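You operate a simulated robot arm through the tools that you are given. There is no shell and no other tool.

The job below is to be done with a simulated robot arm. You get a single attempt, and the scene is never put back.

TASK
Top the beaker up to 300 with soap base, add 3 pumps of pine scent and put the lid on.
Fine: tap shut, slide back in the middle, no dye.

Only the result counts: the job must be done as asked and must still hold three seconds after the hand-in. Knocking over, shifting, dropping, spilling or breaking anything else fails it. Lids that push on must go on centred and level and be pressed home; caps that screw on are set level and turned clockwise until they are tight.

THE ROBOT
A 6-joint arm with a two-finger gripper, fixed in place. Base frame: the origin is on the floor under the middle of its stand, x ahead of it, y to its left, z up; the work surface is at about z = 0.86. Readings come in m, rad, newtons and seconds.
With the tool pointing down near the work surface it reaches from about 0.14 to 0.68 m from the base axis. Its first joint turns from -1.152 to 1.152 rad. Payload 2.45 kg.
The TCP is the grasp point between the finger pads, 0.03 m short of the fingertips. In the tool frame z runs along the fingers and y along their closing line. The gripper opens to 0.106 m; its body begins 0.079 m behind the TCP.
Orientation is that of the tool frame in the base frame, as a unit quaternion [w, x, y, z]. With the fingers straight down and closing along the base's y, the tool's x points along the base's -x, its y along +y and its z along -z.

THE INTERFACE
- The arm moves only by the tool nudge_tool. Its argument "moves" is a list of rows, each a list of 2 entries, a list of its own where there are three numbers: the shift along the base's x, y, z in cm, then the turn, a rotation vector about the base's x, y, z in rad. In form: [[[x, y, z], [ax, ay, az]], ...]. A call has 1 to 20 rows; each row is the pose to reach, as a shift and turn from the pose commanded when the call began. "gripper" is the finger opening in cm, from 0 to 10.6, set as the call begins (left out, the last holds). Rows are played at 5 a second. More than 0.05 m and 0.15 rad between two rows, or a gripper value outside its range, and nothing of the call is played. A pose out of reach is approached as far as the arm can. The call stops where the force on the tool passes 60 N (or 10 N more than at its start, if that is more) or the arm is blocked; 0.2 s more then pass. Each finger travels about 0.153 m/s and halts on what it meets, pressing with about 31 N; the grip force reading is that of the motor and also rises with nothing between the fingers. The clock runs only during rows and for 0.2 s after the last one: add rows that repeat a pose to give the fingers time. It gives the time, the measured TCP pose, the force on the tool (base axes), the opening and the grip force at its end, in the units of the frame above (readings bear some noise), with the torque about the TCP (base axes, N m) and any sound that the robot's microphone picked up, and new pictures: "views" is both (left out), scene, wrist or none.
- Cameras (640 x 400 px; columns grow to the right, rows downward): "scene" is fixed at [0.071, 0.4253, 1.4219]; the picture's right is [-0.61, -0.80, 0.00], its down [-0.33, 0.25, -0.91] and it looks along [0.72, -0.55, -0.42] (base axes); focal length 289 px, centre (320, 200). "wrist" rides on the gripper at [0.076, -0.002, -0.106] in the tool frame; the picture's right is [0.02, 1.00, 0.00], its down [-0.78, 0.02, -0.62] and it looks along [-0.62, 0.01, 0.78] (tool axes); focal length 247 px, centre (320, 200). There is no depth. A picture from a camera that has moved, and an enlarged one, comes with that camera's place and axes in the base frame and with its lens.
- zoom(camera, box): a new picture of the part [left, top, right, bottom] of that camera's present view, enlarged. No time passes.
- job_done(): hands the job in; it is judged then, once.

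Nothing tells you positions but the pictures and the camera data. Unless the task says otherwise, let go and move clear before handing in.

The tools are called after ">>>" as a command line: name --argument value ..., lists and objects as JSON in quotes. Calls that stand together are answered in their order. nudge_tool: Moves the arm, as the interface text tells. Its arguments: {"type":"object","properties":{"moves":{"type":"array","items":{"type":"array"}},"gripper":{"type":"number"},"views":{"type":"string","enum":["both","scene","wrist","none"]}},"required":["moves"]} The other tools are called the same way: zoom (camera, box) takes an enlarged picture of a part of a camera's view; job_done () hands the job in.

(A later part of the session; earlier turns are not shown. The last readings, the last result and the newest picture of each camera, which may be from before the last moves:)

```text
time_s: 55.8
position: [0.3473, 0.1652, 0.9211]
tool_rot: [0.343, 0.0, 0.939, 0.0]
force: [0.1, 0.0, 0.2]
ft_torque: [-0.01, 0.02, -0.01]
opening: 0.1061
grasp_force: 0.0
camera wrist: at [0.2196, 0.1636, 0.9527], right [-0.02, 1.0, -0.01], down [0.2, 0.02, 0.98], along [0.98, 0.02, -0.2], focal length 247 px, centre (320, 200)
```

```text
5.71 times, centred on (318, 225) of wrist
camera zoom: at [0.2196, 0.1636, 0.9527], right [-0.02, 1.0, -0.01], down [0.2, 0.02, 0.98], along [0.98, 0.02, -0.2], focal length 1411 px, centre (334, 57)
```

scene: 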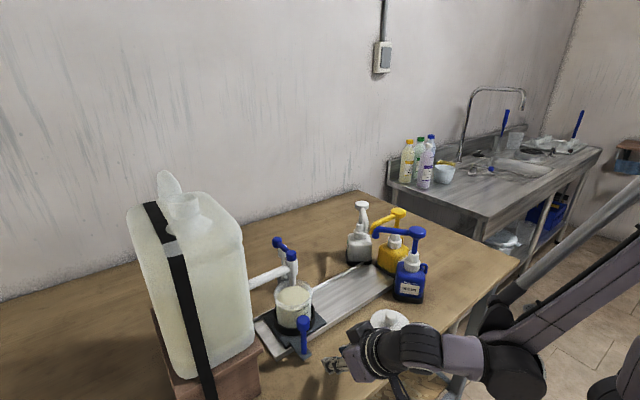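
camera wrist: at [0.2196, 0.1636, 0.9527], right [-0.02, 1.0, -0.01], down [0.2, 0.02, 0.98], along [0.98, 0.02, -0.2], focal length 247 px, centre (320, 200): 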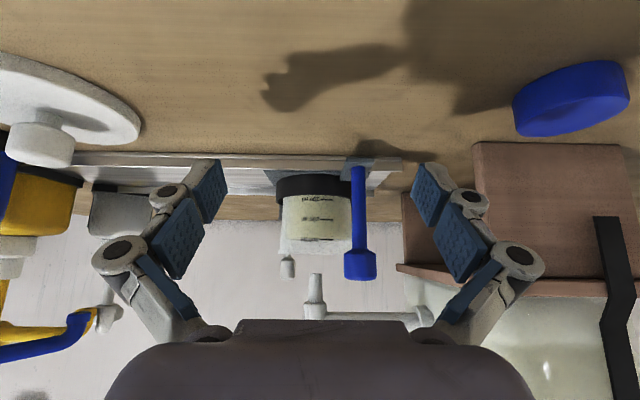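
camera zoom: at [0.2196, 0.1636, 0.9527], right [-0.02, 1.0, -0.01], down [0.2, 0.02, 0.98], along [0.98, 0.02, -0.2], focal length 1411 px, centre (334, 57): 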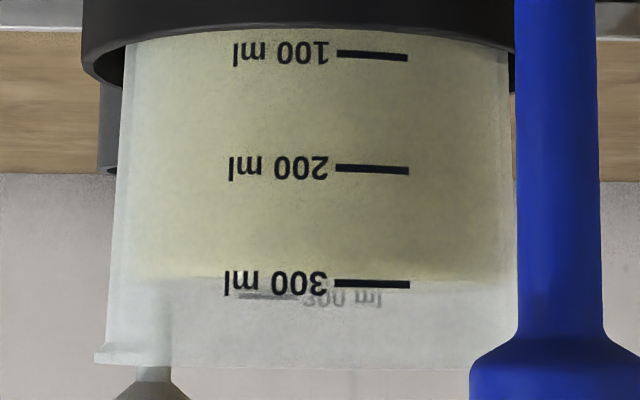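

The reading is about 295 ml at the front edge, just under the 300 tick, with roughly 4–5 ml to go. I'll go back for one short trickle.

>>> nudge_tool --moves '[[[0, 0, 4.5], [0, 0, 0]], [[0, 0, 9], [0, 0, 0]], [[0, 0, 13.5], [0, 0, 0]], [[0, 0, 18], [0, 0, 0]], [[0, 0, 21.5], [0, 0, 0]], [[0, 0, 24.5], [0, 0.1, 0]], [[2.5, 0, 27.5], [0, 0.2, 0]], [[6.5, 0, 27.5], [0, 0.3, 0]], [[10.5, 0, 27.5], [0, 0.4, 0]], [[14.5, 0.1, 27.5], [0, 0.5, 0]], [[18.5, 0.1, 25.5], [0, 0.6, 0]], [[21.5, 0.1, 22.2], [0, 0.7, 0]], [[22.5, 0.1, 18.2], [0, 0.7, 0]], [[22.5, 0.1, 18.2], [0, 0.7, 0]], [[22.5, 0.1, 16.7], [0, 0.7, 0]], [[22.5, 0.1, 15.2], [0, 0.7, 0]], [[22.5, 0.1, 15.2], [0, 0.7, 0]]]' --gripper 3.2 --views "wrist"

>>> zoom --camera "scene" --box '[280, 280, 312, 300]'

```text
time_s: 59.4
position: [0.5726, 0.1672, 1.0735]
tool_rot: [0.001, 0.0, 1.0, 0.002]
force: [0.0, 0.6, 0.1]
ft_torque: [0.02, 0.01, -0.01]
opening: 0.0321
grasp_force: 0.1
camera wrist: at [0.4959, 0.1654, 1.1785], right [-0.02, 1.0, 0.0], down [0.78, 0.02, 0.62], along [0.62, 0.02, -0.78], focal length 247 px, centre (320, 200)
```

wrist: 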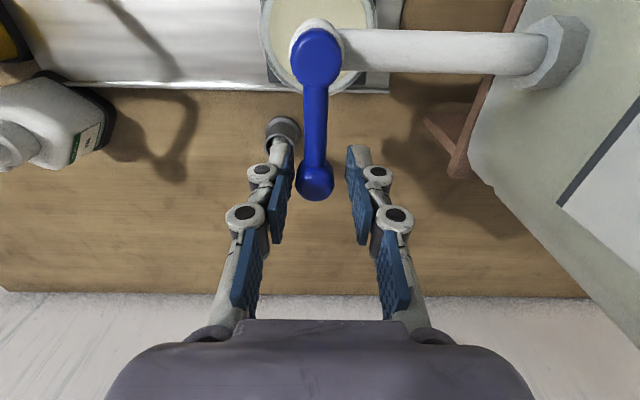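

```text
16.00 times, centred on (296, 290) of scene
camera zoom: at [0.071, 0.4253, 1.4219], right [-0.61, -0.8, 0.0], down [-0.33, 0.25, -0.91], along [0.72, -0.55, -0.42], focal length 4624 px, centre (704, -1240)
```

zoom: 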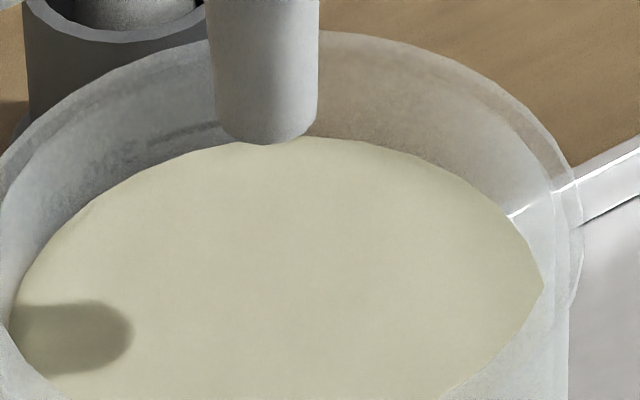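

>>> nudge_tool --moves '[[[0, -1.2, 0], [0, 0, 0]], [[-0.1, -2.0, 0], [0, 0, 0]], [[-0.2, -2.2, 0], [0, 0, 0]], [[-0.2, -2.2, 0], [0, 0, 0]], [[-0.2, -2.2, 0], [0, 0, 0]], [[-0.2, -2.2, 0], [0, 0, 0]], [[-0.2, -2.2, 0], [0, 0, 0]], [[-0.1, -1.2, 0], [0, 0, 0]], [[0, -0.3, 0], [0, 0, 0]], [[0, 0.4, 0], [0, 0, 0]], [[0, 0.6, 0], [0, 0, 0]]]' --views "wrist"

>>> zoom --camera "scene" --box '[280, 280, 312, 300]'

```text
time_s: 61.8
position: [0.572, 0.172, 1.0733]
tool_rot: [0.0, 0.001, 1.0, 0.0]
force: [-1.1, -5.2, -2.0]
ft_torque: [-0.07, 0.03, -0.04]
opening: 0.0354
grasp_force: 2.0
camera wrist: at [0.4958, 0.1702, 1.1789], right [-0.02, 1.0, 0.0], down [0.78, 0.02, 0.62], along [0.62, 0.01, -0.78], focal length 247 px, centre (320, 200)
```

wrist: 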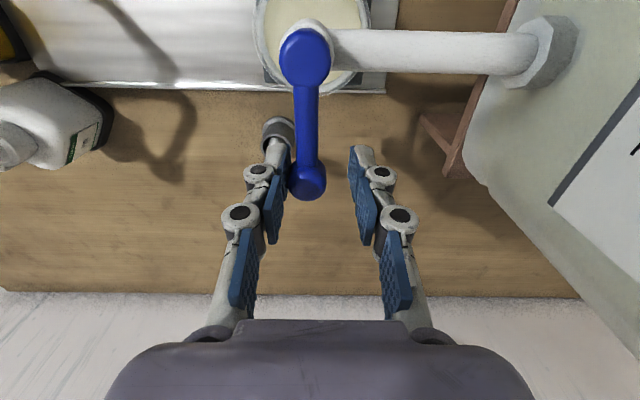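

```text
16.00 times, centred on (296, 290) of scene
camera zoom: at [0.071, 0.4251, 1.4219], right [-0.61, -0.8, 0.0], down [-0.33, 0.25, -0.91], along [0.72, -0.55, -0.42], focal length 4624 px, centre (704, -1240)
```

zoom: 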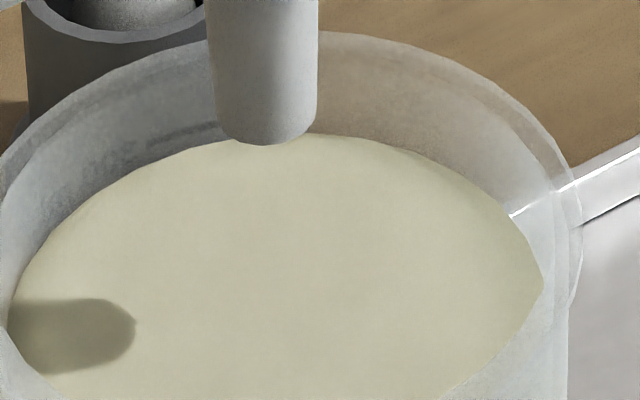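

The level is now about 298–299 ml and the tap is back at its closed stop. I'll leave the lever and go back to the carriage handle.

>>> nudge_tool --moves '[[[0, -0.6, 0], [0, 0, 0]], [[0, -0.6, 3], [0, 0, 0]], [[-1, -0.6, 7], [0, 0, 0]], [[-4, -0.6, 10], [0, -0.1, 0]], [[-8, -0.6, 12], [0, -0.2, 0]], [[-12, 0, 12], [0, -0.3, 0]], [[-16, 1, 12], [0, -0.4, 0]], [[-20, 2, 11.5], [0, -0.5, 0]], [[-22.7, 2.6, 8], [0, -0.5, 0]], [[-22.7, 2.6, 5], [0, -0.5, 0]], [[-22.7, 2.6, 2.9], [0, -0.5, 0]], [[-22.7, 2.6, 2.9], [0, -0.5, 0]]]' --gripper 5.5 --views "both"

>>> zoom --camera "wrist" --box '[240, 40, 390, 250]'

>>> zoom --camera "scene" --box '[240, 225, 330, 345]'

```text
time_s: 64.4
position: [0.3462, 0.199, 1.1014]
tool_rot: [0.247, 0.0, 0.969, 0.001]
force: [-0.1, -0.1, 0.1]
ft_torque: [-0.01, -0.03, 0.03]
opening: 0.0548
grasp_force: 0.1
camera wrist: at [0.2283, 0.1967, 1.1577], right [-0.02, 1.0, -0.01], down [0.39, 0.02, 0.92], along [0.92, 0.02, -0.39], focal length 247 px, centre (320, 200)
```

scene: 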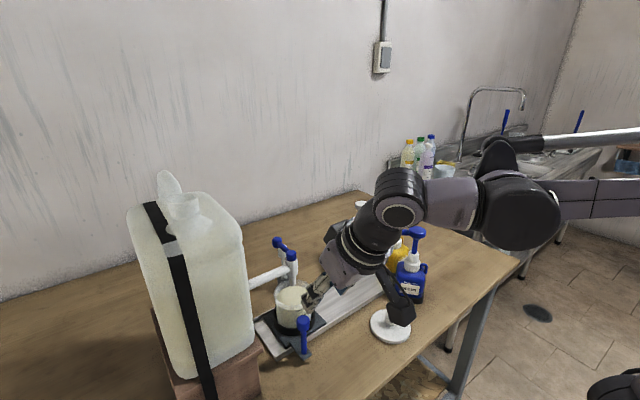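
wrist: 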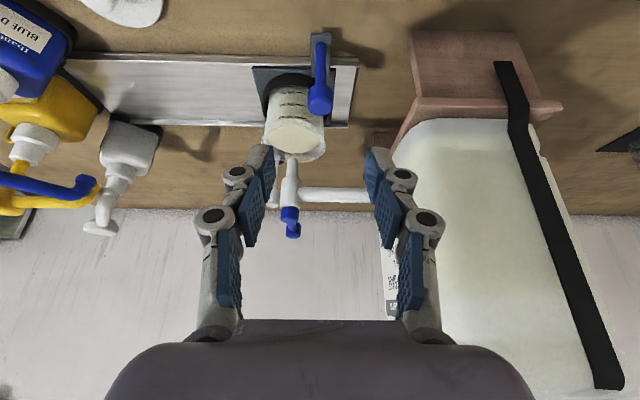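

```text
1.90 times, centred on (315, 145) of wrist
camera zoom: at [0.2283, 0.1967, 1.1577], right [-0.02, 1.0, -0.01], down [0.39, 0.02, 0.92], along [0.92, 0.02, -0.39], focal length 470 px, centre (330, 305)
```

zoom: 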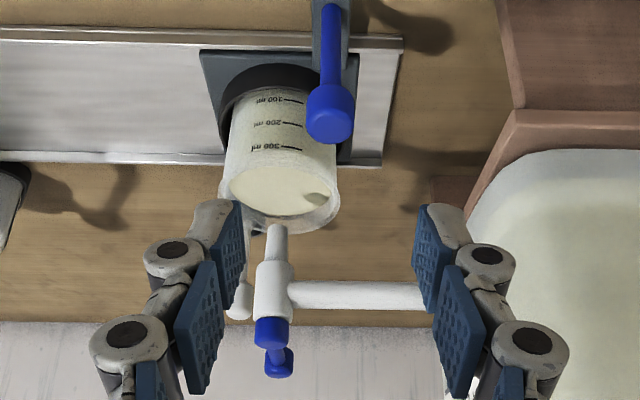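

```text
3.33 times, centred on (285, 285) of scene
camera zoom: at [0.071, 0.4253, 1.4219], right [-0.61, -0.8, 0.0], down [-0.33, 0.25, -0.91], along [0.72, -0.55, -0.42], focal length 963 px, centre (437, -83)
```

zoom: 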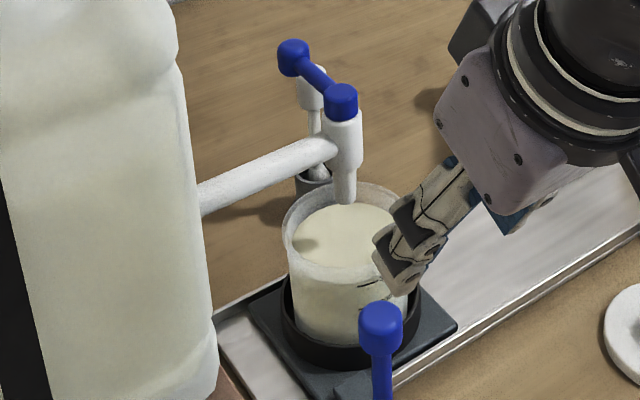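

>>> nudge_tool --moves '[[[2, 0, -3.7], [0, 0, 0]], [[4, 0, -7.4], [0, 0, 0]], [[6, 0, -11], [0, 0, 0]], [[8, 0, -14.6], [0, 0, 0]], [[8, 0, -14.6], [0, 0, 0]]]' --views "wrist"

>>> zoom --camera "wrist" --box '[220, 110, 400, 290]'

```text
time_s: 65.6
position: [0.4258, 0.1984, 0.9546]
tool_rot: [0.249, 0.0, 0.969, 0.001]
force: [0.3, 0.4, -0.4]
ft_torque: [-0.02, 0.0, 0.01]
opening: 0.055
grasp_force: 0.0
camera wrist: at [0.3079, 0.1967, 1.0108], right [-0.02, 1.0, -0.01], down [0.39, 0.02, 0.92], along [0.92, 0.02, -0.39], focal length 247 px, centre (320, 200)
```

wrist: 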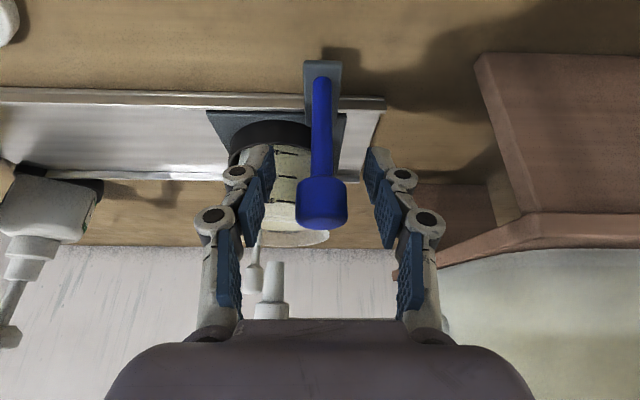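

```text
2.22 times, centred on (310, 200) of wrist
camera zoom: at [0.3079, 0.1967, 1.0108], right [-0.02, 1.0, -0.01], down [0.39, 0.02, 0.92], along [0.92, 0.02, -0.39], focal length 549 px, centre (342, 200)
```

zoom: 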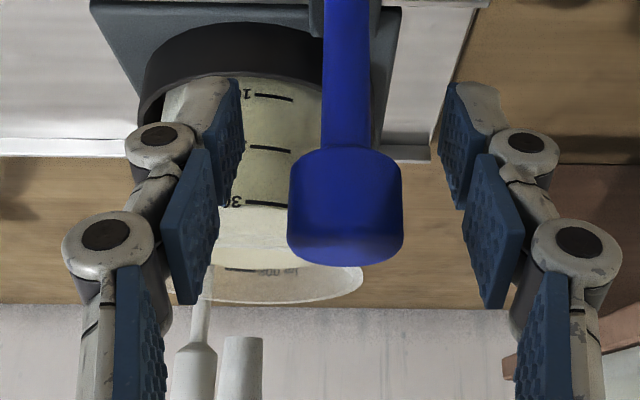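

The liquid sits at the 300 mark. I'll grip the handle again and slide the carriage toward the pumps.

>>> nudge_tool --moves '[[[0, 0, 0], [0, 0, 0]], [[0, 0, 0], [0, 0, 0]], [[0, 0, 0], [0, 0, 0]]]' --gripper 2.0 --views "none"

>>> nudge_tool --moves '[[[0, -0.7, 0], [0, 0, 0]], [[0, -1.8, 0], [0, 0, 0]], [[0, -3.0, 0], [0, 0, 0]], [[0, -4.2, 0], [0, 0, 0]], [[0, -5.4, 0], [0, 0, 0]], [[0, -6.6, 0], [0, 0, 0]], [[0, -7.8, 0], [0, 0, 0]], [[0, -9.0, 0], [0, 0, 0]], [[0, -10.2, 0], [0, 0, 0]], [[0, -11.3, 0], [0, 0, 0]], [[0, -11.3, 0], [0, 0, 0]]]' --views "both"

```text
time_s: 66.4
position: [0.4265, 0.2003, 0.9553]
tool_rot: [0.248, 0.0, 0.969, 0.001]
force: [2.5, 0.9, -8.4]
ft_torque: [-0.02, -0.29, 0.07]
opening: 0.0237
grasp_force: 45.1
```

```text
time_s: 68.8
position: [0.4259, 0.0864, 0.9566]
tool_rot: [0.248, -0.001, 0.969, 0.001]
force: [4.1, -1.9, -27.5]
ft_torque: [0.04, 1.03, 0.05]
opening: 0.0239
grasp_force: 44.8
camera wrist: at [0.3075, 0.0837, 1.0125], right [-0.02, 1.0, -0.01], down [0.39, 0.02, 0.92], along [0.92, 0.02, -0.39], focal length 247 px, centre (320, 200)
```

scene: 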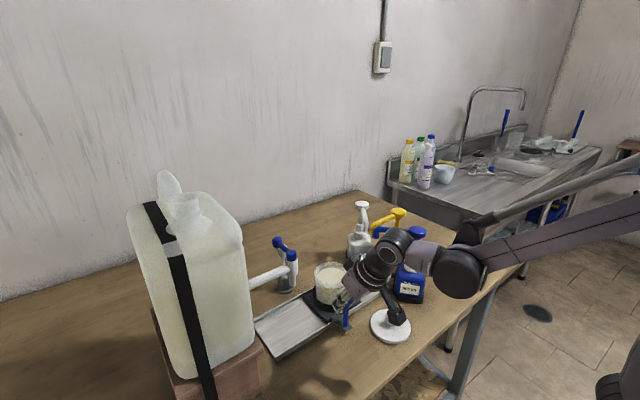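
wrist: 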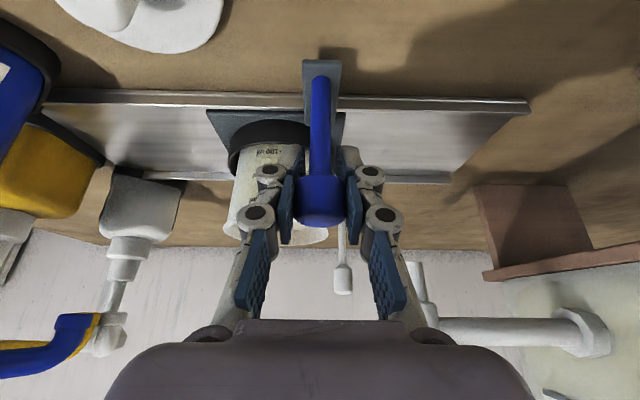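

Passing the middle (TCP y of 0.086). I'll continue toward the pump station.

>>> nudge_tool --moves '[[[0, -1.0, 0], [0, 0, 0]], [[0, -2.2, 0], [0, 0, 0]], [[0, -3.4, 0], [0, 0, 0]], [[0, -4.6, 0], [0, 0, 0]], [[0, -5.8, 0], [0, 0, 0]], [[0, -7.0, 0], [0, 0, 0]], [[0, -8.2, 0], [0, 0, 0]], [[0, -9.2, 0], [0, 0, 0]], [[0, -9.2, 0], [0, 0, 0]]]' --views "both"

>>> zoom --camera "scene" --box '[320, 190, 440, 320]'

```text
time_s: 70.8
position: [0.4259, -0.006, 0.957]
tool_rot: [0.246, -0.001, 0.969, 0.001]
force: [5.0, 1.0, -47.3]
ft_torque: [-0.03, -0.52, 0.03]
opening: 0.0239
grasp_force: 45.5
camera wrist: at [0.3075, -0.0091, 1.0131], right [-0.02, 1.0, -0.01], down [0.39, 0.02, 0.92], along [0.92, 0.02, -0.39], focal length 247 px, centre (320, 200)
```

scene: 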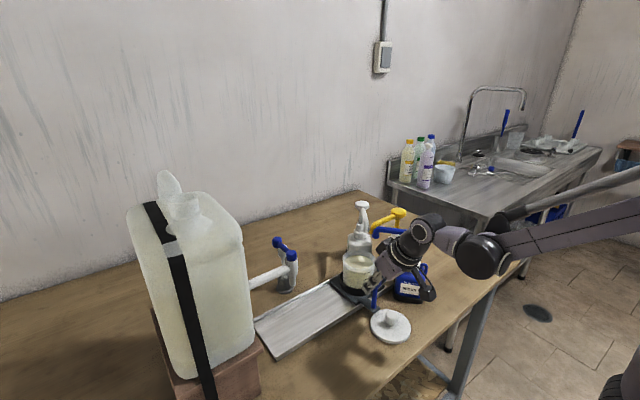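
wrist: 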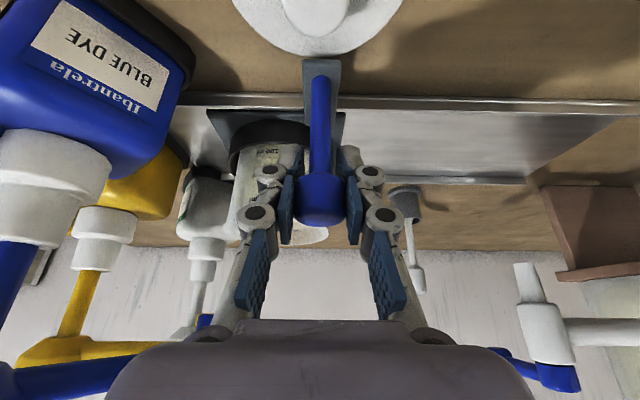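

```text
3.08 times, centred on (380, 255) of scene
camera zoom: at [0.0718, 0.4253, 1.4219], right [-0.61, -0.8, 0.0], down [-0.33, 0.25, -0.91], along [0.72, -0.55, -0.42], focal length 889 px, centre (135, 31)
```

zoom: 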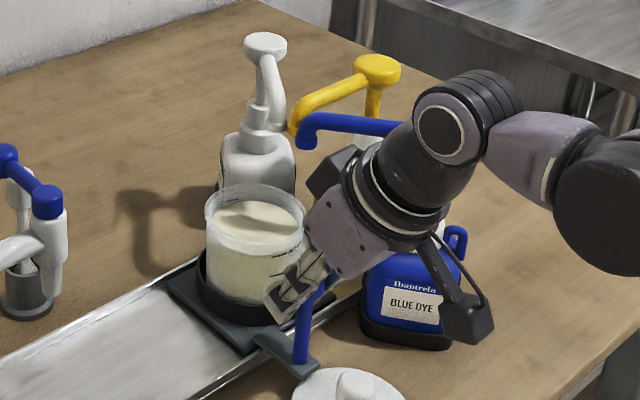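

There is some vertical preload building up in the grip, so I'll ease z down 2 mm while sliding the rest of the way and watch the clearance to the blue bottle.

>>> nudge_tool --moves '[[[0, 0, -0.1], [0, 0, 0]], [[0, -0.8, -0.2], [0, 0, 0]], [[0, -1.6, -0.2], [0, 0, 0]], [[0, -2.4, -0.2], [0, 0, 0]], [[0, -2.4, -0.2], [0, 0, 0]]]' --views "both"

>>> zoom --camera "scene" --box '[330, 190, 450, 320]'

>>> zoom --camera "wrist" --box '[150, 90, 400, 330]'

```text
time_s: 72.0
position: [0.4247, -0.0296, 0.9561]
tool_rot: [0.249, 0.0, 0.969, 0.001]
force: [11.2, 1.5, -16.3]
ft_torque: [-0.01, 0.17, 0.02]
opening: 0.0242
grasp_force: 45.2
camera wrist: at [0.3079, -0.0325, 1.0111], right [-0.02, 1.0, -0.01], down [0.39, 0.02, 0.92], along [0.92, 0.02, -0.39], focal length 247 px, centre (320, 200)
```

scene: 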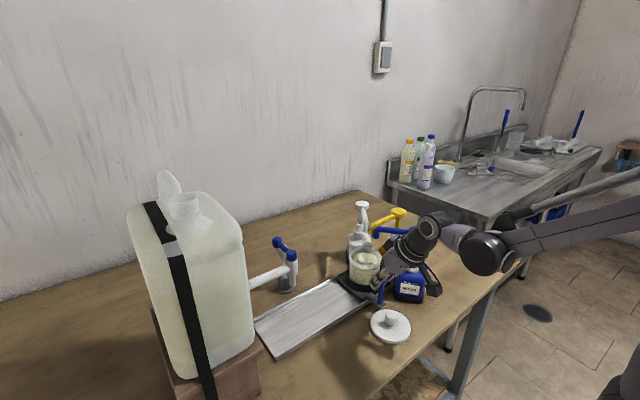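
wrist: 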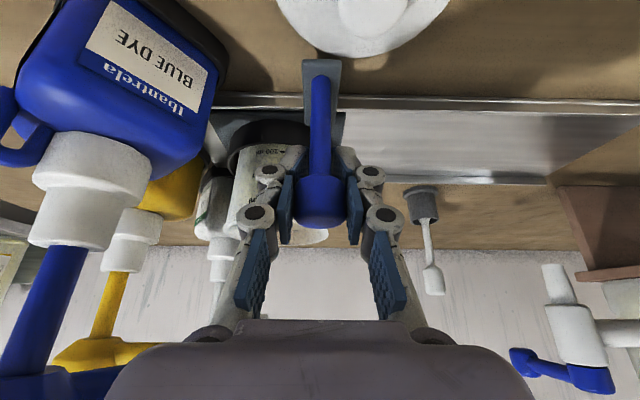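

```text
3.08 times, centred on (390, 255) of scene
camera zoom: at [0.0716, 0.4253, 1.4219], right [-0.61, -0.8, 0.0], down [-0.33, 0.25, -0.91], along [0.72, -0.55, -0.42], focal length 889 px, centre (105, 31)
```

zoom: 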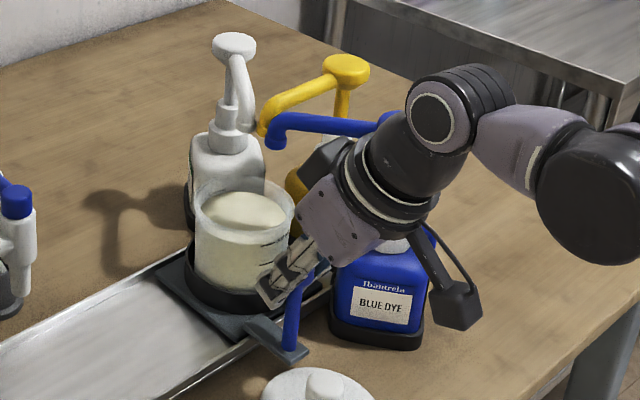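

```text
1.67 times, centred on (275, 210) of wrist
camera zoom: at [0.3079, -0.0325, 1.0111], right [-0.02, 1.0, -0.01], down [0.39, 0.02, 0.92], along [0.92, 0.02, -0.39], focal length 412 px, centre (395, 183)
```

zoom: 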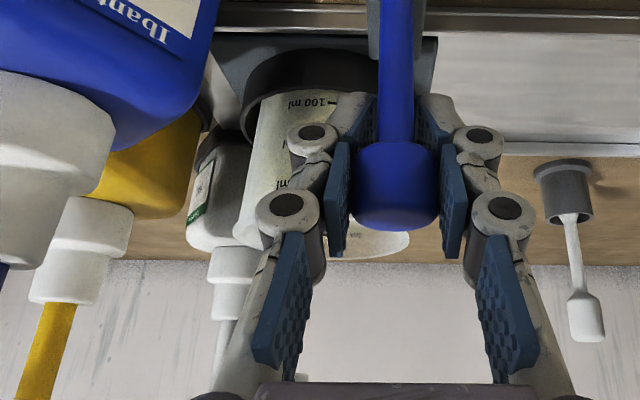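

>>> nudge_tool --moves '[[[0, -0.4, 0], [0, 0, 0]], [[0, -0.8, 0], [0, 0, 0]], [[0, -1.1, 0], [0, 0, 0]], [[0, -1.1, 0], [0, 0, 0]]]' --views "both"

>>> zoom --camera "scene" --box '[330, 190, 450, 320]'

```text
time_s: 72.8
position: [0.4269, -0.0294, 0.954]
tool_rot: [0.249, -0.004, 0.968, 0.014]
force: [10.4, 10.7, -18.2]
ft_torque: [-0.29, -0.07, -0.09]
opening: 0.0242
grasp_force: 45.0
stopped in row 3: the force on the tool passed its limit at 63 N (the readings are from after the stop); the commanded pose is now the measured one
camera wrist: at [0.3083, -0.0351, 1.0104], right [-0.03, 1.0, 0.01], down [0.39, 0.0, 0.92], along [0.92, 0.04, -0.39], focal length 247 px, centre (320, 200)
```

scene: 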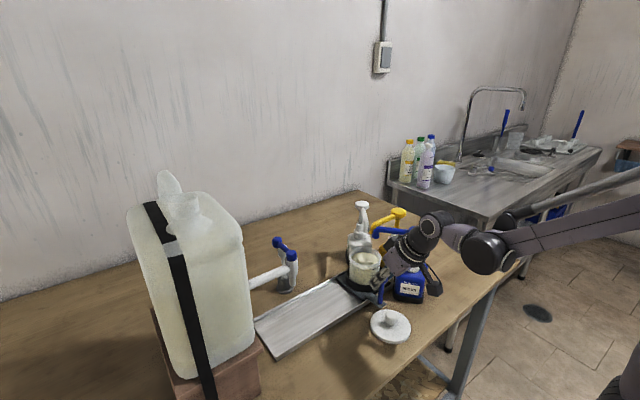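
wrist: 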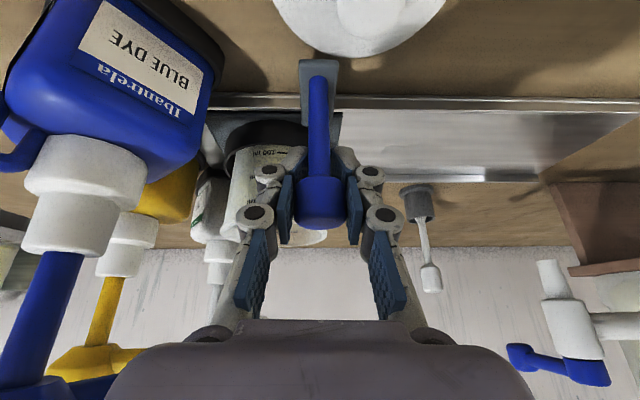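

```text
3.08 times, centred on (390, 255) of scene
camera zoom: at [0.0716, 0.4255, 1.4218], right [-0.61, -0.8, 0.0], down [-0.33, 0.25, -0.91], along [0.72, -0.55, -0.42], focal length 889 px, centre (105, 31)
```

zoom: 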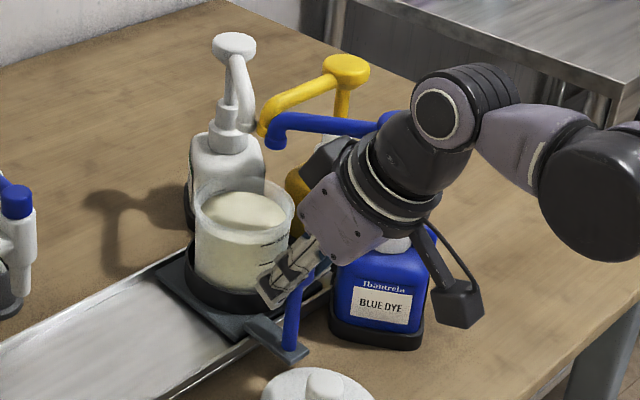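

The carriage hit its end stop at handle y of about -0.03, the beaker is under the spouts and the bottles did not move. I'll release the handle with a modest opening.

>>> nudge_tool --moves '[[[0, 0, 0], [0, 0, 0]], [[0, 0, 0], [0, 0, 0]], [[0, 0, 0], [0, 0, 0]]]' --gripper 4.2 --views "wrist"

```text
time_s: 73.6
position: [0.4263, -0.0311, 0.9546]
tool_rot: [0.249, -0.004, 0.968, 0.013]
force: [-0.3, -0.3, -0.2]
ft_torque: [0.0, -0.02, 0.02]
opening: 0.0423
grasp_force: 0.0
camera wrist: at [0.3077, -0.0363, 1.0108], right [-0.03, 1.0, 0.01], down [0.39, 0.0, 0.92], along [0.92, 0.03, -0.39], focal length 247 px, centre (320, 200)
```

wrist: 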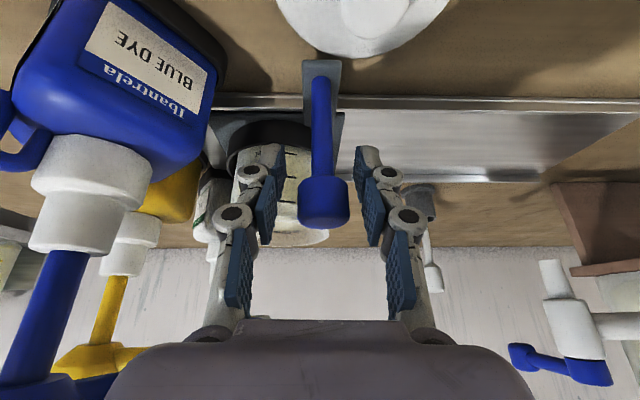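

>>> nudge_tool --moves '[[[-2, 0, 3.7], [0, 0, 0]], [[-4, 0.3, 7.4], [0, 0, 0]], [[-6, 0.8, 11], [-0.01, 0.001, -0.007]], [[-8, 1.5, 14.7], [-0.025, 0.002, -0.015]], [[-9, 2, 19], [-0.025, 0.002, -0.015]], [[-9, 2, 22], [-0.025, 0.002, -0.015]], [[-9, 2, 22], [-0.025, 0.002, -0.015]]]' --views "both"

>>> zoom --camera "wrist" --box '[160, 30, 400, 260]'

>>> zoom --camera "scene" --box '[320, 190, 440, 330]'

```text
time_s: 75.2
position: [0.3358, -0.0116, 1.1766]
tool_rot: [0.249, 0.002, 0.968, -0.002]
force: [0.6, 0.4, 0.1]
ft_torque: [-0.03, -0.03, 0.03]
opening: 0.0416
grasp_force: 0.0
camera wrist: at [0.2183, -0.0121, 1.2317], right [-0.02, 1.0, -0.01], down [0.39, 0.02, 0.92], along [0.92, 0.01, -0.39], focal length 247 px, centre (320, 200)
```

scene: 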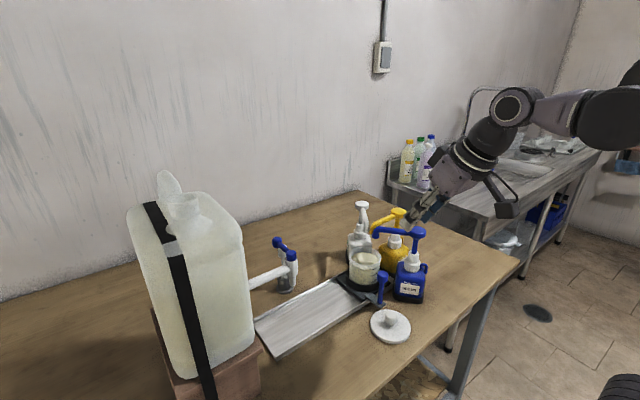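
wrist: 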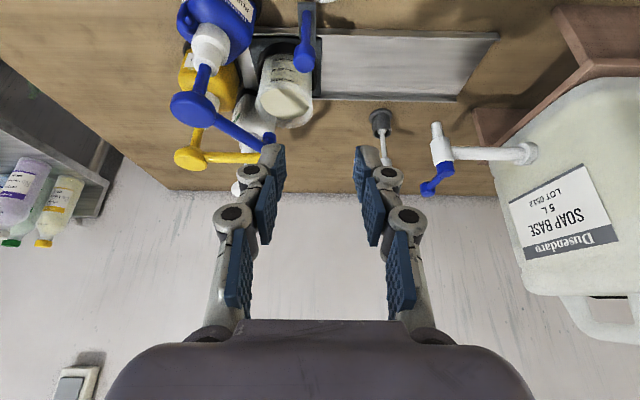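

```text
1.74 times, centred on (280, 145) of wrist
camera zoom: at [0.2183, -0.0121, 1.2317], right [-0.02, 1.0, -0.01], down [0.39, 0.02, 0.92], along [0.92, 0.01, -0.39], focal length 430 px, centre (390, 296)
```

zoom: 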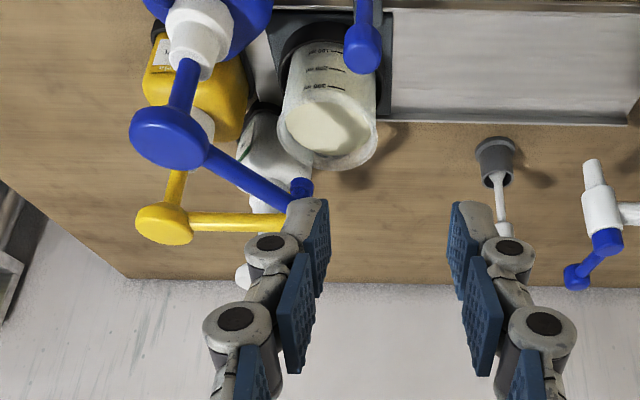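

```text
2.86 times, centred on (380, 260) of scene
camera zoom: at [0.071, 0.4253, 1.4219], right [-0.61, -0.8, 0.0], down [-0.33, 0.25, -0.91], along [0.72, -0.55, -0.42], focal length 826 px, centre (149, 29)
```

zoom: 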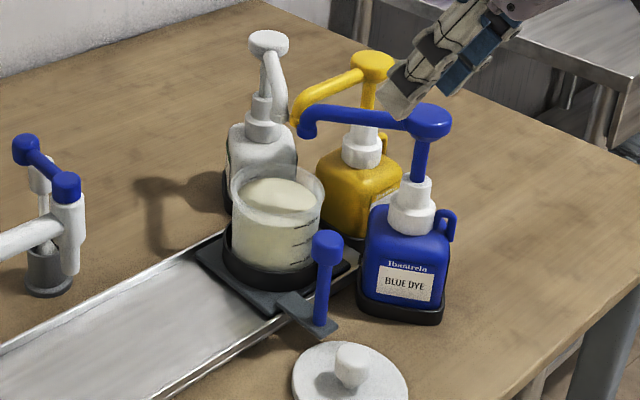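

The beaker sits under the spouts, and the pine spout projects onto its centre. I'll close the gripper and move high over to the pine pump head, with a slight forward tilt for reach.

>>> nudge_tool --moves '[[[4, -2, 0], [0, 0.05, 0]], [[8, -4, 0], [0, 0.1, 0]], [[12, -6, 0], [0, 0.15, 0]], [[16, -8, 0], [0, 0.2, 0]], [[20, -10.3, -1], [0, 0.25, 0]], [[20, -10.3, -1], [0, 0.25, 0]]]' --gripper 0 --views "both"

>>> zoom --camera "scene" --box '[310, 150, 450, 310]'

```text
time_s: 76.6
position: [0.5372, -0.1125, 1.1643]
tool_rot: [0.125, 0.001, 0.992, -0.002]
force: [0.3, 0.7, -0.3]
ft_torque: [0.01, -0.05, 0.01]
opening: 0.0003
grasp_force: 28.6
camera wrist: at [0.4378, -0.1149, 1.2468], right [-0.02, 1.0, -0.01], down [0.6, 0.02, 0.8], along [0.8, 0.01, -0.6], focal length 247 px, centre (320, 200)
```

scene: 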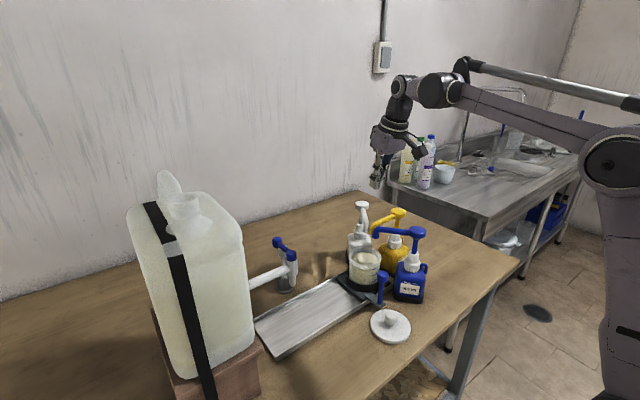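
wrist: 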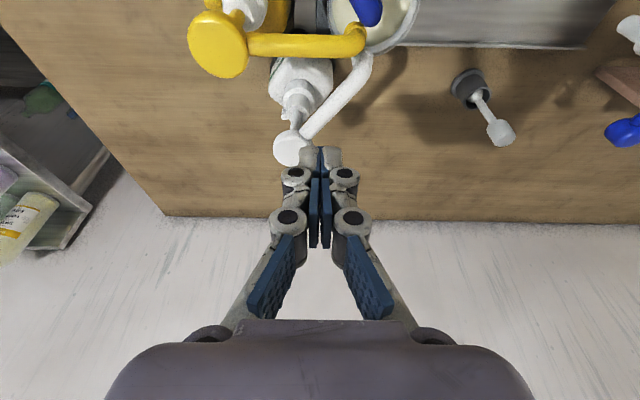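

```text
2.50 times, centred on (380, 230) of scene
camera zoom: at [0.0711, 0.4253, 1.4219], right [-0.61, -0.8, 0.0], down [-0.33, 0.25, -0.91], along [0.72, -0.55, -0.42], focal length 723 px, centre (170, 125)
```

zoom: 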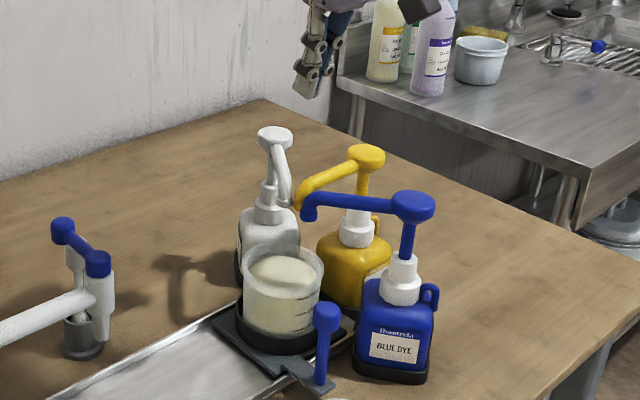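

>>> nudge_tool --moves '[[[3, -1.4, -2], [0, 0, 0]], [[6.4, -2.7, -4], [0, 0, 0]], [[6.4, -2.7, -5.9], [0, 0, 0]], [[6.4, -2.7, -5.9], [0, 0, 0]]]' --views "both"

>>> zoom --camera "scene" --box '[310, 150, 450, 310]'

>>> zoom --camera "wrist" --box '[220, 60, 420, 260]'

```text
time_s: 77.6
position: [0.5997, -0.1423, 1.1058]
tool_rot: [0.125, 0.002, 0.992, -0.002]
force: [0.7, 0.6, -0.3]
ft_torque: [-0.01, 0.0, -0.03]
opening: 0.0
grasp_force: 28.5
camera wrist: at [0.4994, -0.1441, 1.189], right [-0.02, 1.0, -0.01], down [0.6, 0.02, 0.8], along [0.8, 0.01, -0.6], focal length 247 px, centre (320, 200)
```

scene: 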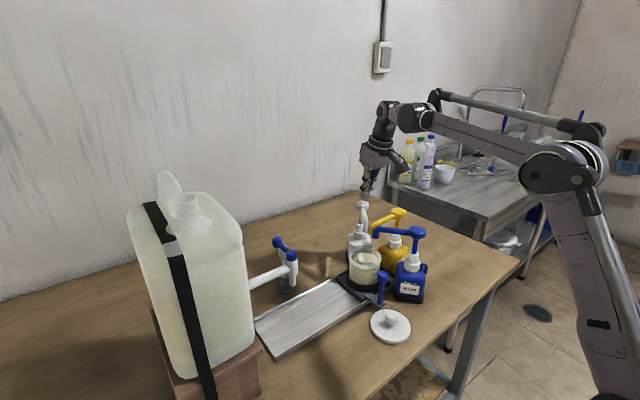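
wrist: 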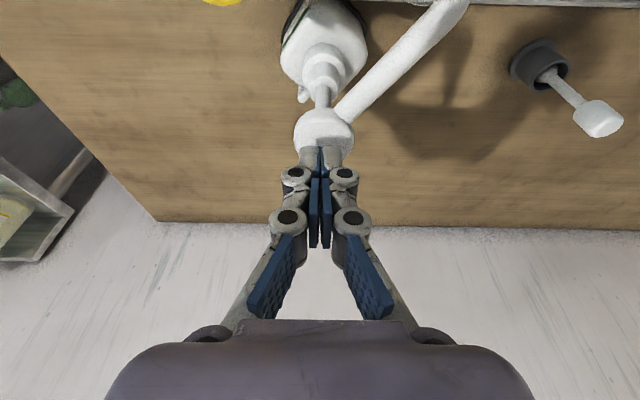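

```text
2.50 times, centred on (380, 230) of scene
camera zoom: at [0.071, 0.4253, 1.4219], right [-0.61, -0.8, 0.0], down [-0.33, 0.25, -0.91], along [0.72, -0.55, -0.42], focal length 723 px, centre (170, 125)
```

zoom: 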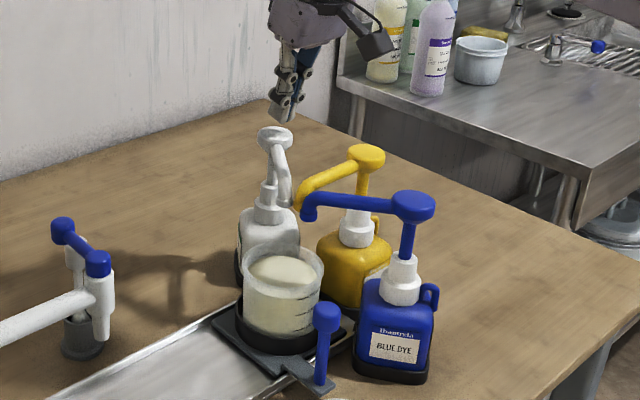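

```text
2.00 times, centred on (320, 160) of wrist
camera zoom: at [0.4994, -0.1441, 1.189], right [-0.02, 1.0, -0.01], down [0.6, 0.02, 0.8], along [0.8, 0.01, -0.6], focal length 494 px, centre (320, 280)
```

zoom: 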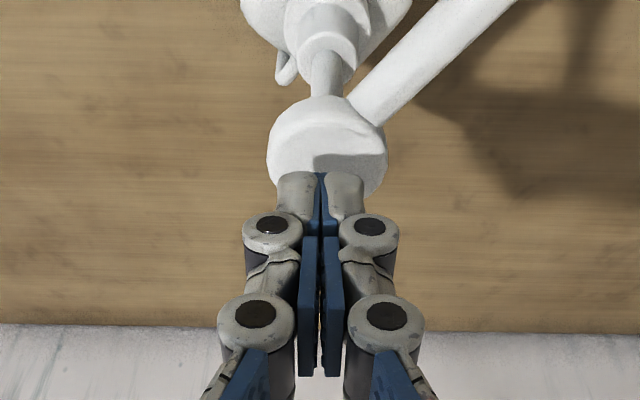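

The closed fingertips are centred over the pine head. I'll press down slowly, first about 1 cm into the stroke, to feel the spring.

>>> nudge_tool --moves '[[[0.2, 0.1, -0.8], [0, 0, 0]], [[0.2, 0.1, -1.6], [0, 0, 0]], [[0.2, 0.1, -2.2], [0, 0, 0]], [[0.2, 0.1, -2.7], [0, 0, 0]], [[0.2, 0.1, -3.2], [0, 0, 0]]]' --views "both"

>>> zoom --camera "scene" --box '[320, 170, 430, 310]'

```text
time_s: 78.8
position: [0.6024, -0.1409, 1.0744]
tool_rot: [0.126, -0.001, 0.992, -0.002]
force: [2.4, 0.4, 3.7]
ft_torque: [0.03, -0.03, 0.03]
opening: 0.0062
grasp_force: 28.7
camera wrist: at [0.5016, -0.1421, 1.1576], right [-0.02, 1.0, -0.01], down [0.6, 0.02, 0.8], along [0.8, 0.01, -0.6], focal length 247 px, centre (320, 200)
```

scene: 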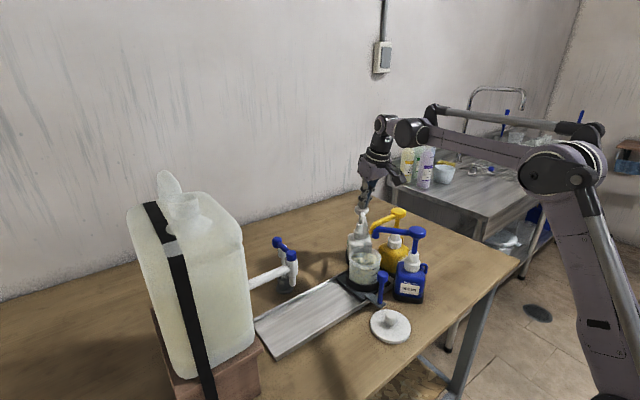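
wrist: 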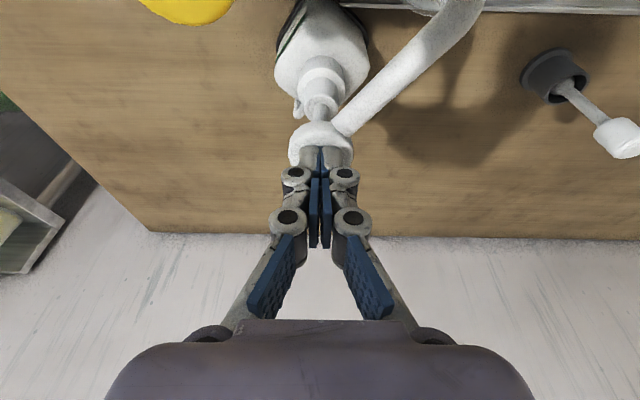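

```text
2.86 times, centred on (375, 240) of scene
camera zoom: at [0.071, 0.4253, 1.4219], right [-0.61, -0.8, 0.0], down [-0.33, 0.25, -0.91], along [0.72, -0.55, -0.42], focal length 826 px, centre (163, 86)
```

zoom: 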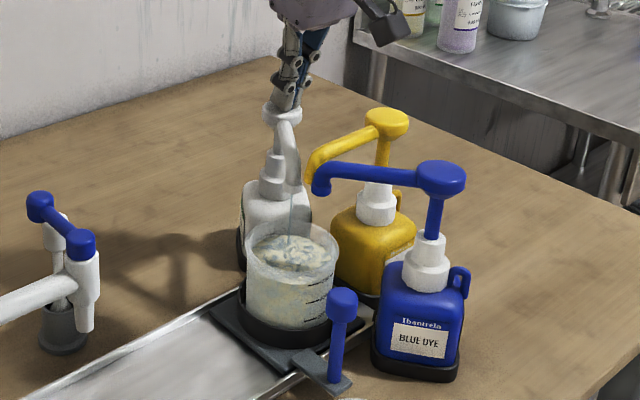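

A thin stream from the pine spout is going into the beaker. I'll keep pressing to complete this stroke.

>>> nudge_tool --moves '[[[0, 0, -0.4], [0, 0, 0]], [[0, 0, -0.8], [0, 0, 0]]]' --views "none"

>>> zoom --camera "scene" --box '[330, 180, 410, 300]'

```text
time_s: 79.4
position: [0.6024, -0.1399, 1.0668]
tool_rot: [0.126, 0.001, 0.992, -0.002]
force: [2.2, 0.5, 5.6]
ft_torque: [0.02, -0.02, 0.0]
opening: 0.006
grasp_force: 28.9
```

```text
3.33 times, centred on (370, 240) of scene
camera zoom: at [0.071, 0.4253, 1.4219], right [-0.61, -0.8, 0.0], down [-0.33, 0.25, -0.91], along [0.72, -0.55, -0.42], focal length 963 px, centre (153, 67)
```

zoom: 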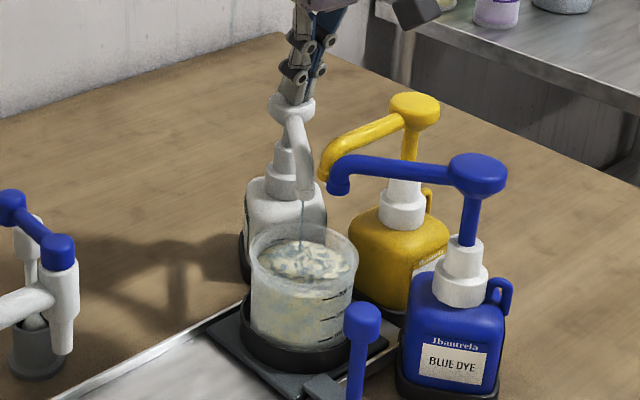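

>>> nudge_tool --moves '[[[0, 0, -0.4], [0, 0, 0]], [[0, 0, -0.8], [0, 0, 0]], [[0, 0, -1.2], [0, 0, 0]]]' --views "none"

>>> zoom --camera "scene" --box '[330, 180, 410, 300]'

```text
time_s: 80.2
position: [0.6017, -0.1407, 1.0537]
tool_rot: [0.125, 0.001, 0.992, -0.001]
force: [-1.4, 1.5, 6.8]
ft_torque: [0.04, 0.09, 0.03]
opening: 0.006
grasp_force: 29.1
```

```text
3.33 times, centred on (370, 240) of scene
camera zoom: at [0.0709, 0.4253, 1.4219], right [-0.61, -0.8, 0.0], down [-0.33, 0.25, -0.91], along [0.72, -0.55, -0.42], focal length 963 px, centre (153, 67)
```

zoom: 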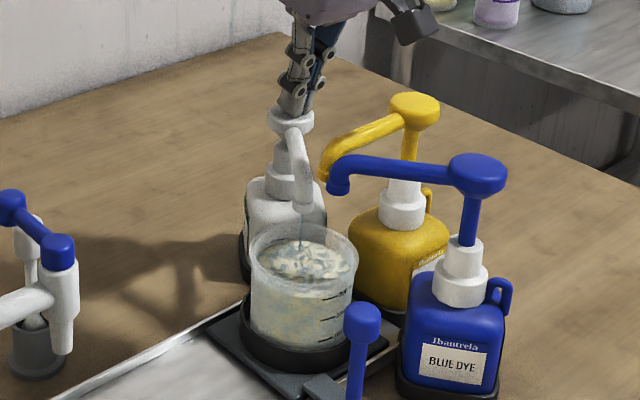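

>>> nudge_tool --moves '[[[0, 0, -0.3], [0, 0, 0]], [[0, 0, -0.6], [0, 0, 0]], [[0, 0, -0.6], [0, 0, 0]]]' --views "none"

>>> zoom --camera "scene" --box '[330, 180, 410, 300]'

```text
time_s: 81.0
position: [0.6029, -0.1399, 1.0477]
tool_rot: [0.127, 0.001, 0.992, -0.002]
force: [-1.5, 3.1, 11.4]
ft_torque: [0.07, 0.08, -0.04]
opening: 0.0061
grasp_force: 28.7
```

```text
3.33 times, centred on (370, 240) of scene
camera zoom: at [0.0708, 0.4254, 1.4219], right [-0.61, -0.8, 0.0], down [-0.33, 0.25, -0.91], along [0.72, -0.55, -0.42], focal length 963 px, centre (153, 67)
```

zoom: 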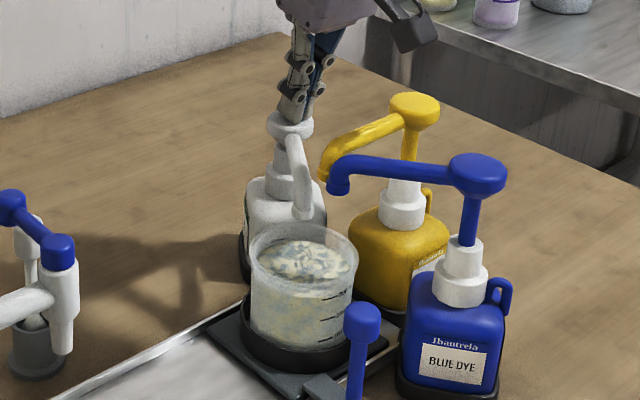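

>>> nudge_tool --moves '[[[0, 0, -0.2], [0, 0, 0]], [[0, 0, -0.4], [0, 0, 0]]]' --views "none"

>>> zoom --camera "scene" --box '[340, 200, 380, 260]'

```text
time_s: 81.6
position: [0.6019, -0.1401, 1.0462]
tool_rot: [0.128, 0.001, 0.992, -0.002]
force: [-2.2, 2.7, 49.1]
ft_torque: [0.07, 0.23, 0.08]
opening: 0.006
grasp_force: 28.9
```

```text
6.67 times, centred on (360, 230) of scene
camera zoom: at [0.07, 0.4256, 1.4219], right [-0.61, -0.8, 0.0], down [-0.33, 0.25, -0.91], along [0.72, -0.55, -0.42], focal length 1927 px, centre (53, 0)
```

zoom: 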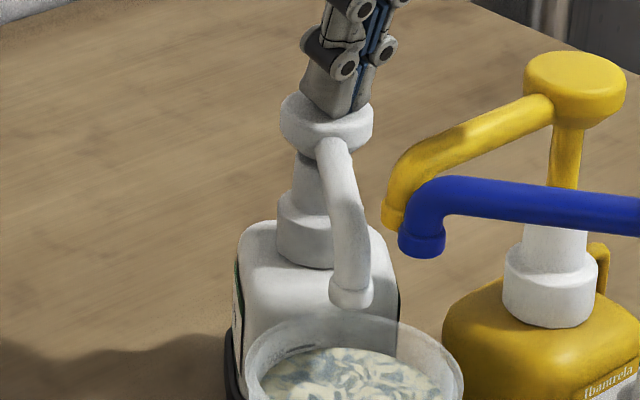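

The pump bottomed out (49 N), so stroke 1 is complete. I'll release fully and let the head come back up.

>>> nudge_tool --moves '[[[0, 0, 0.8], [0, 0, 0]], [[0, 0, 2.0], [0, 0, 0]], [[0, 0, 3.4], [0, 0, 0]], [[0, 0, 4.8], [0, 0, 0]], [[0, 0, 5.6], [0, 0, 0]], [[0, 0, 5.6], [0, 0, 0]], [[0, 0, 5.6], [0, 0, 0]]]' --views "wrist"

>>> zoom --camera "scene" --box '[330, 180, 410, 300]'

```text
time_s: 83.2
position: [0.6025, -0.1393, 1.0993]
tool_rot: [0.125, 0.001, 0.992, 0.0]
force: [-0.1, -0.1, 0.4]
ft_torque: [0.04, 0.0, 0.0]
opening: 0.0
grasp_force: 28.7
camera wrist: at [0.5018, -0.1413, 1.1831], right [-0.02, 1.0, -0.01], down [0.6, 0.02, 0.8], along [0.8, 0.01, -0.6], focal length 247 px, centre (320, 200)
```

wrist: 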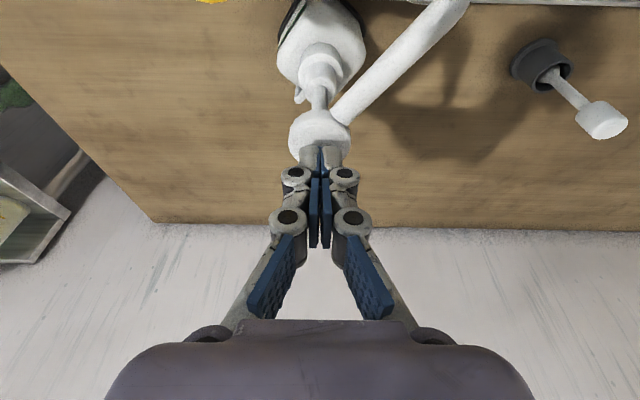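

```text
3.33 times, centred on (370, 240) of scene
camera zoom: at [0.071, 0.4253, 1.4219], right [-0.61, -0.8, 0.0], down [-0.33, 0.25, -0.91], along [0.72, -0.55, -0.42], focal length 963 px, centre (153, 67)
```

zoom: 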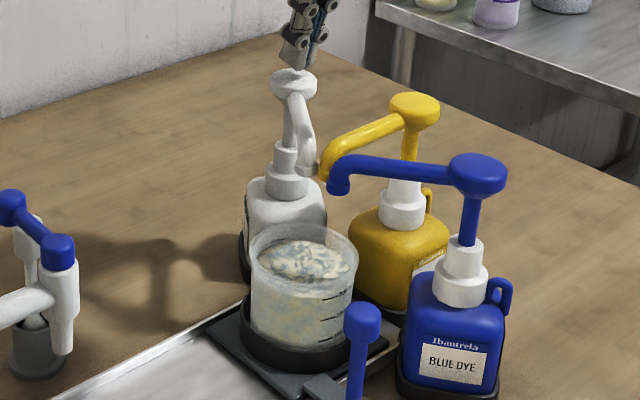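

The head returned to full height. Now stroke 2, down to just at the bottom.

>>> nudge_tool --moves '[[[0, 0, -0.8], [0, 0, 0]], [[0, 0, -1.6], [0, 0, 0]], [[0, 0, -2.2], [0, 0, 0]], [[0, 0, -2.8], [0, 0, 0]], [[0, 0, -3.4], [0, 0, 0]], [[0, 0, -4.0], [0, 0, 0]], [[0, 0, -4.6], [0, 0, 0]], [[0, 0, -5.1], [0, 0, 0]], [[0, 0, -5.35], [0, 0, 0]], [[0, 0, -5.35], [0, 0, 0]]]' --views "none"

>>> zoom --camera "scene" --box '[330, 180, 410, 300]'

```text
time_s: 85.4
position: [0.602, -0.1405, 1.0481]
tool_rot: [0.124, 0.001, 0.992, -0.002]
force: [-3.3, 1.0, 23.6]
ft_torque: [0.03, 0.17, 0.01]
opening: 0.0059
grasp_force: 28.4
```

```text
3.33 times, centred on (370, 240) of scene
camera zoom: at [0.0705, 0.4254, 1.4219], right [-0.61, -0.8, 0.0], down [-0.33, 0.25, -0.91], along [0.72, -0.55, -0.42], focal length 963 px, centre (153, 67)
```

zoom: 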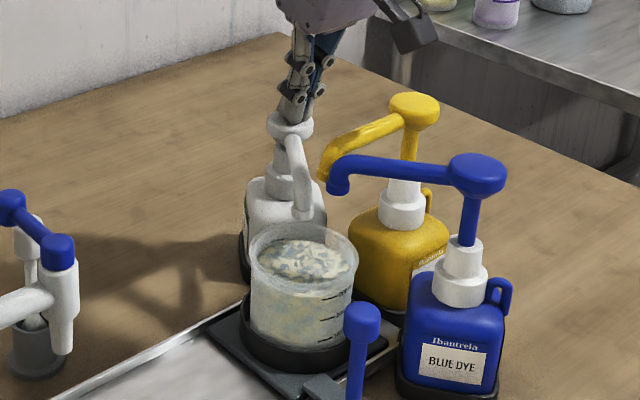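

Stroke 2 bottomed at 24 N and left more bluish-green scent in the beaker. I'll release fully.

>>> nudge_tool --moves '[[[0, 0, 0.8], [0, 0, 0]], [[0, 0, 2.0], [0, 0, 0]], [[0, 0, 3.4], [0, 0, 0]], [[0, 0, 4.8], [0, 0, 0]], [[0, 0, 5.35], [0, 0, 0]], [[0, 0, 5.35], [0, 0, 0]], [[0, 0, 5.35], [0, 0, 0]]]' --views "none"

>>> zoom --camera "scene" --box '[330, 180, 410, 300]'

```text
time_s: 87.0
position: [0.6013, -0.1393, 1.0992]
tool_rot: [0.125, 0.0, 0.992, -0.001]
force: [0.3, 0.2, 0.0]
ft_torque: [0.01, 0.04, 0.02]
opening: 0.0001
grasp_force: 28.7
```

```text
3.33 times, centred on (370, 240) of scene
camera zoom: at [0.071, 0.4253, 1.4219], right [-0.61, -0.8, 0.0], down [-0.33, 0.25, -0.91], along [0.72, -0.55, -0.42], focal length 963 px, centre (153, 67)
```

zoom: 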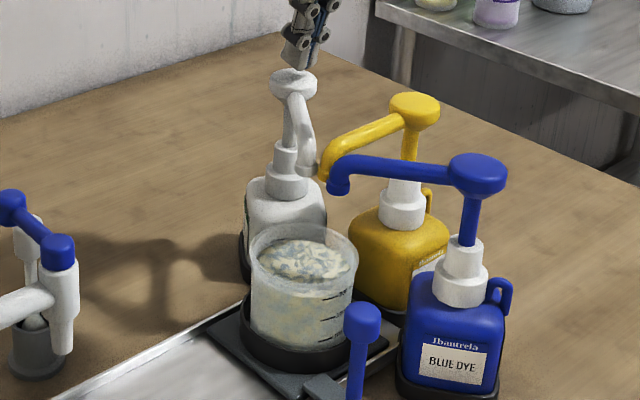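

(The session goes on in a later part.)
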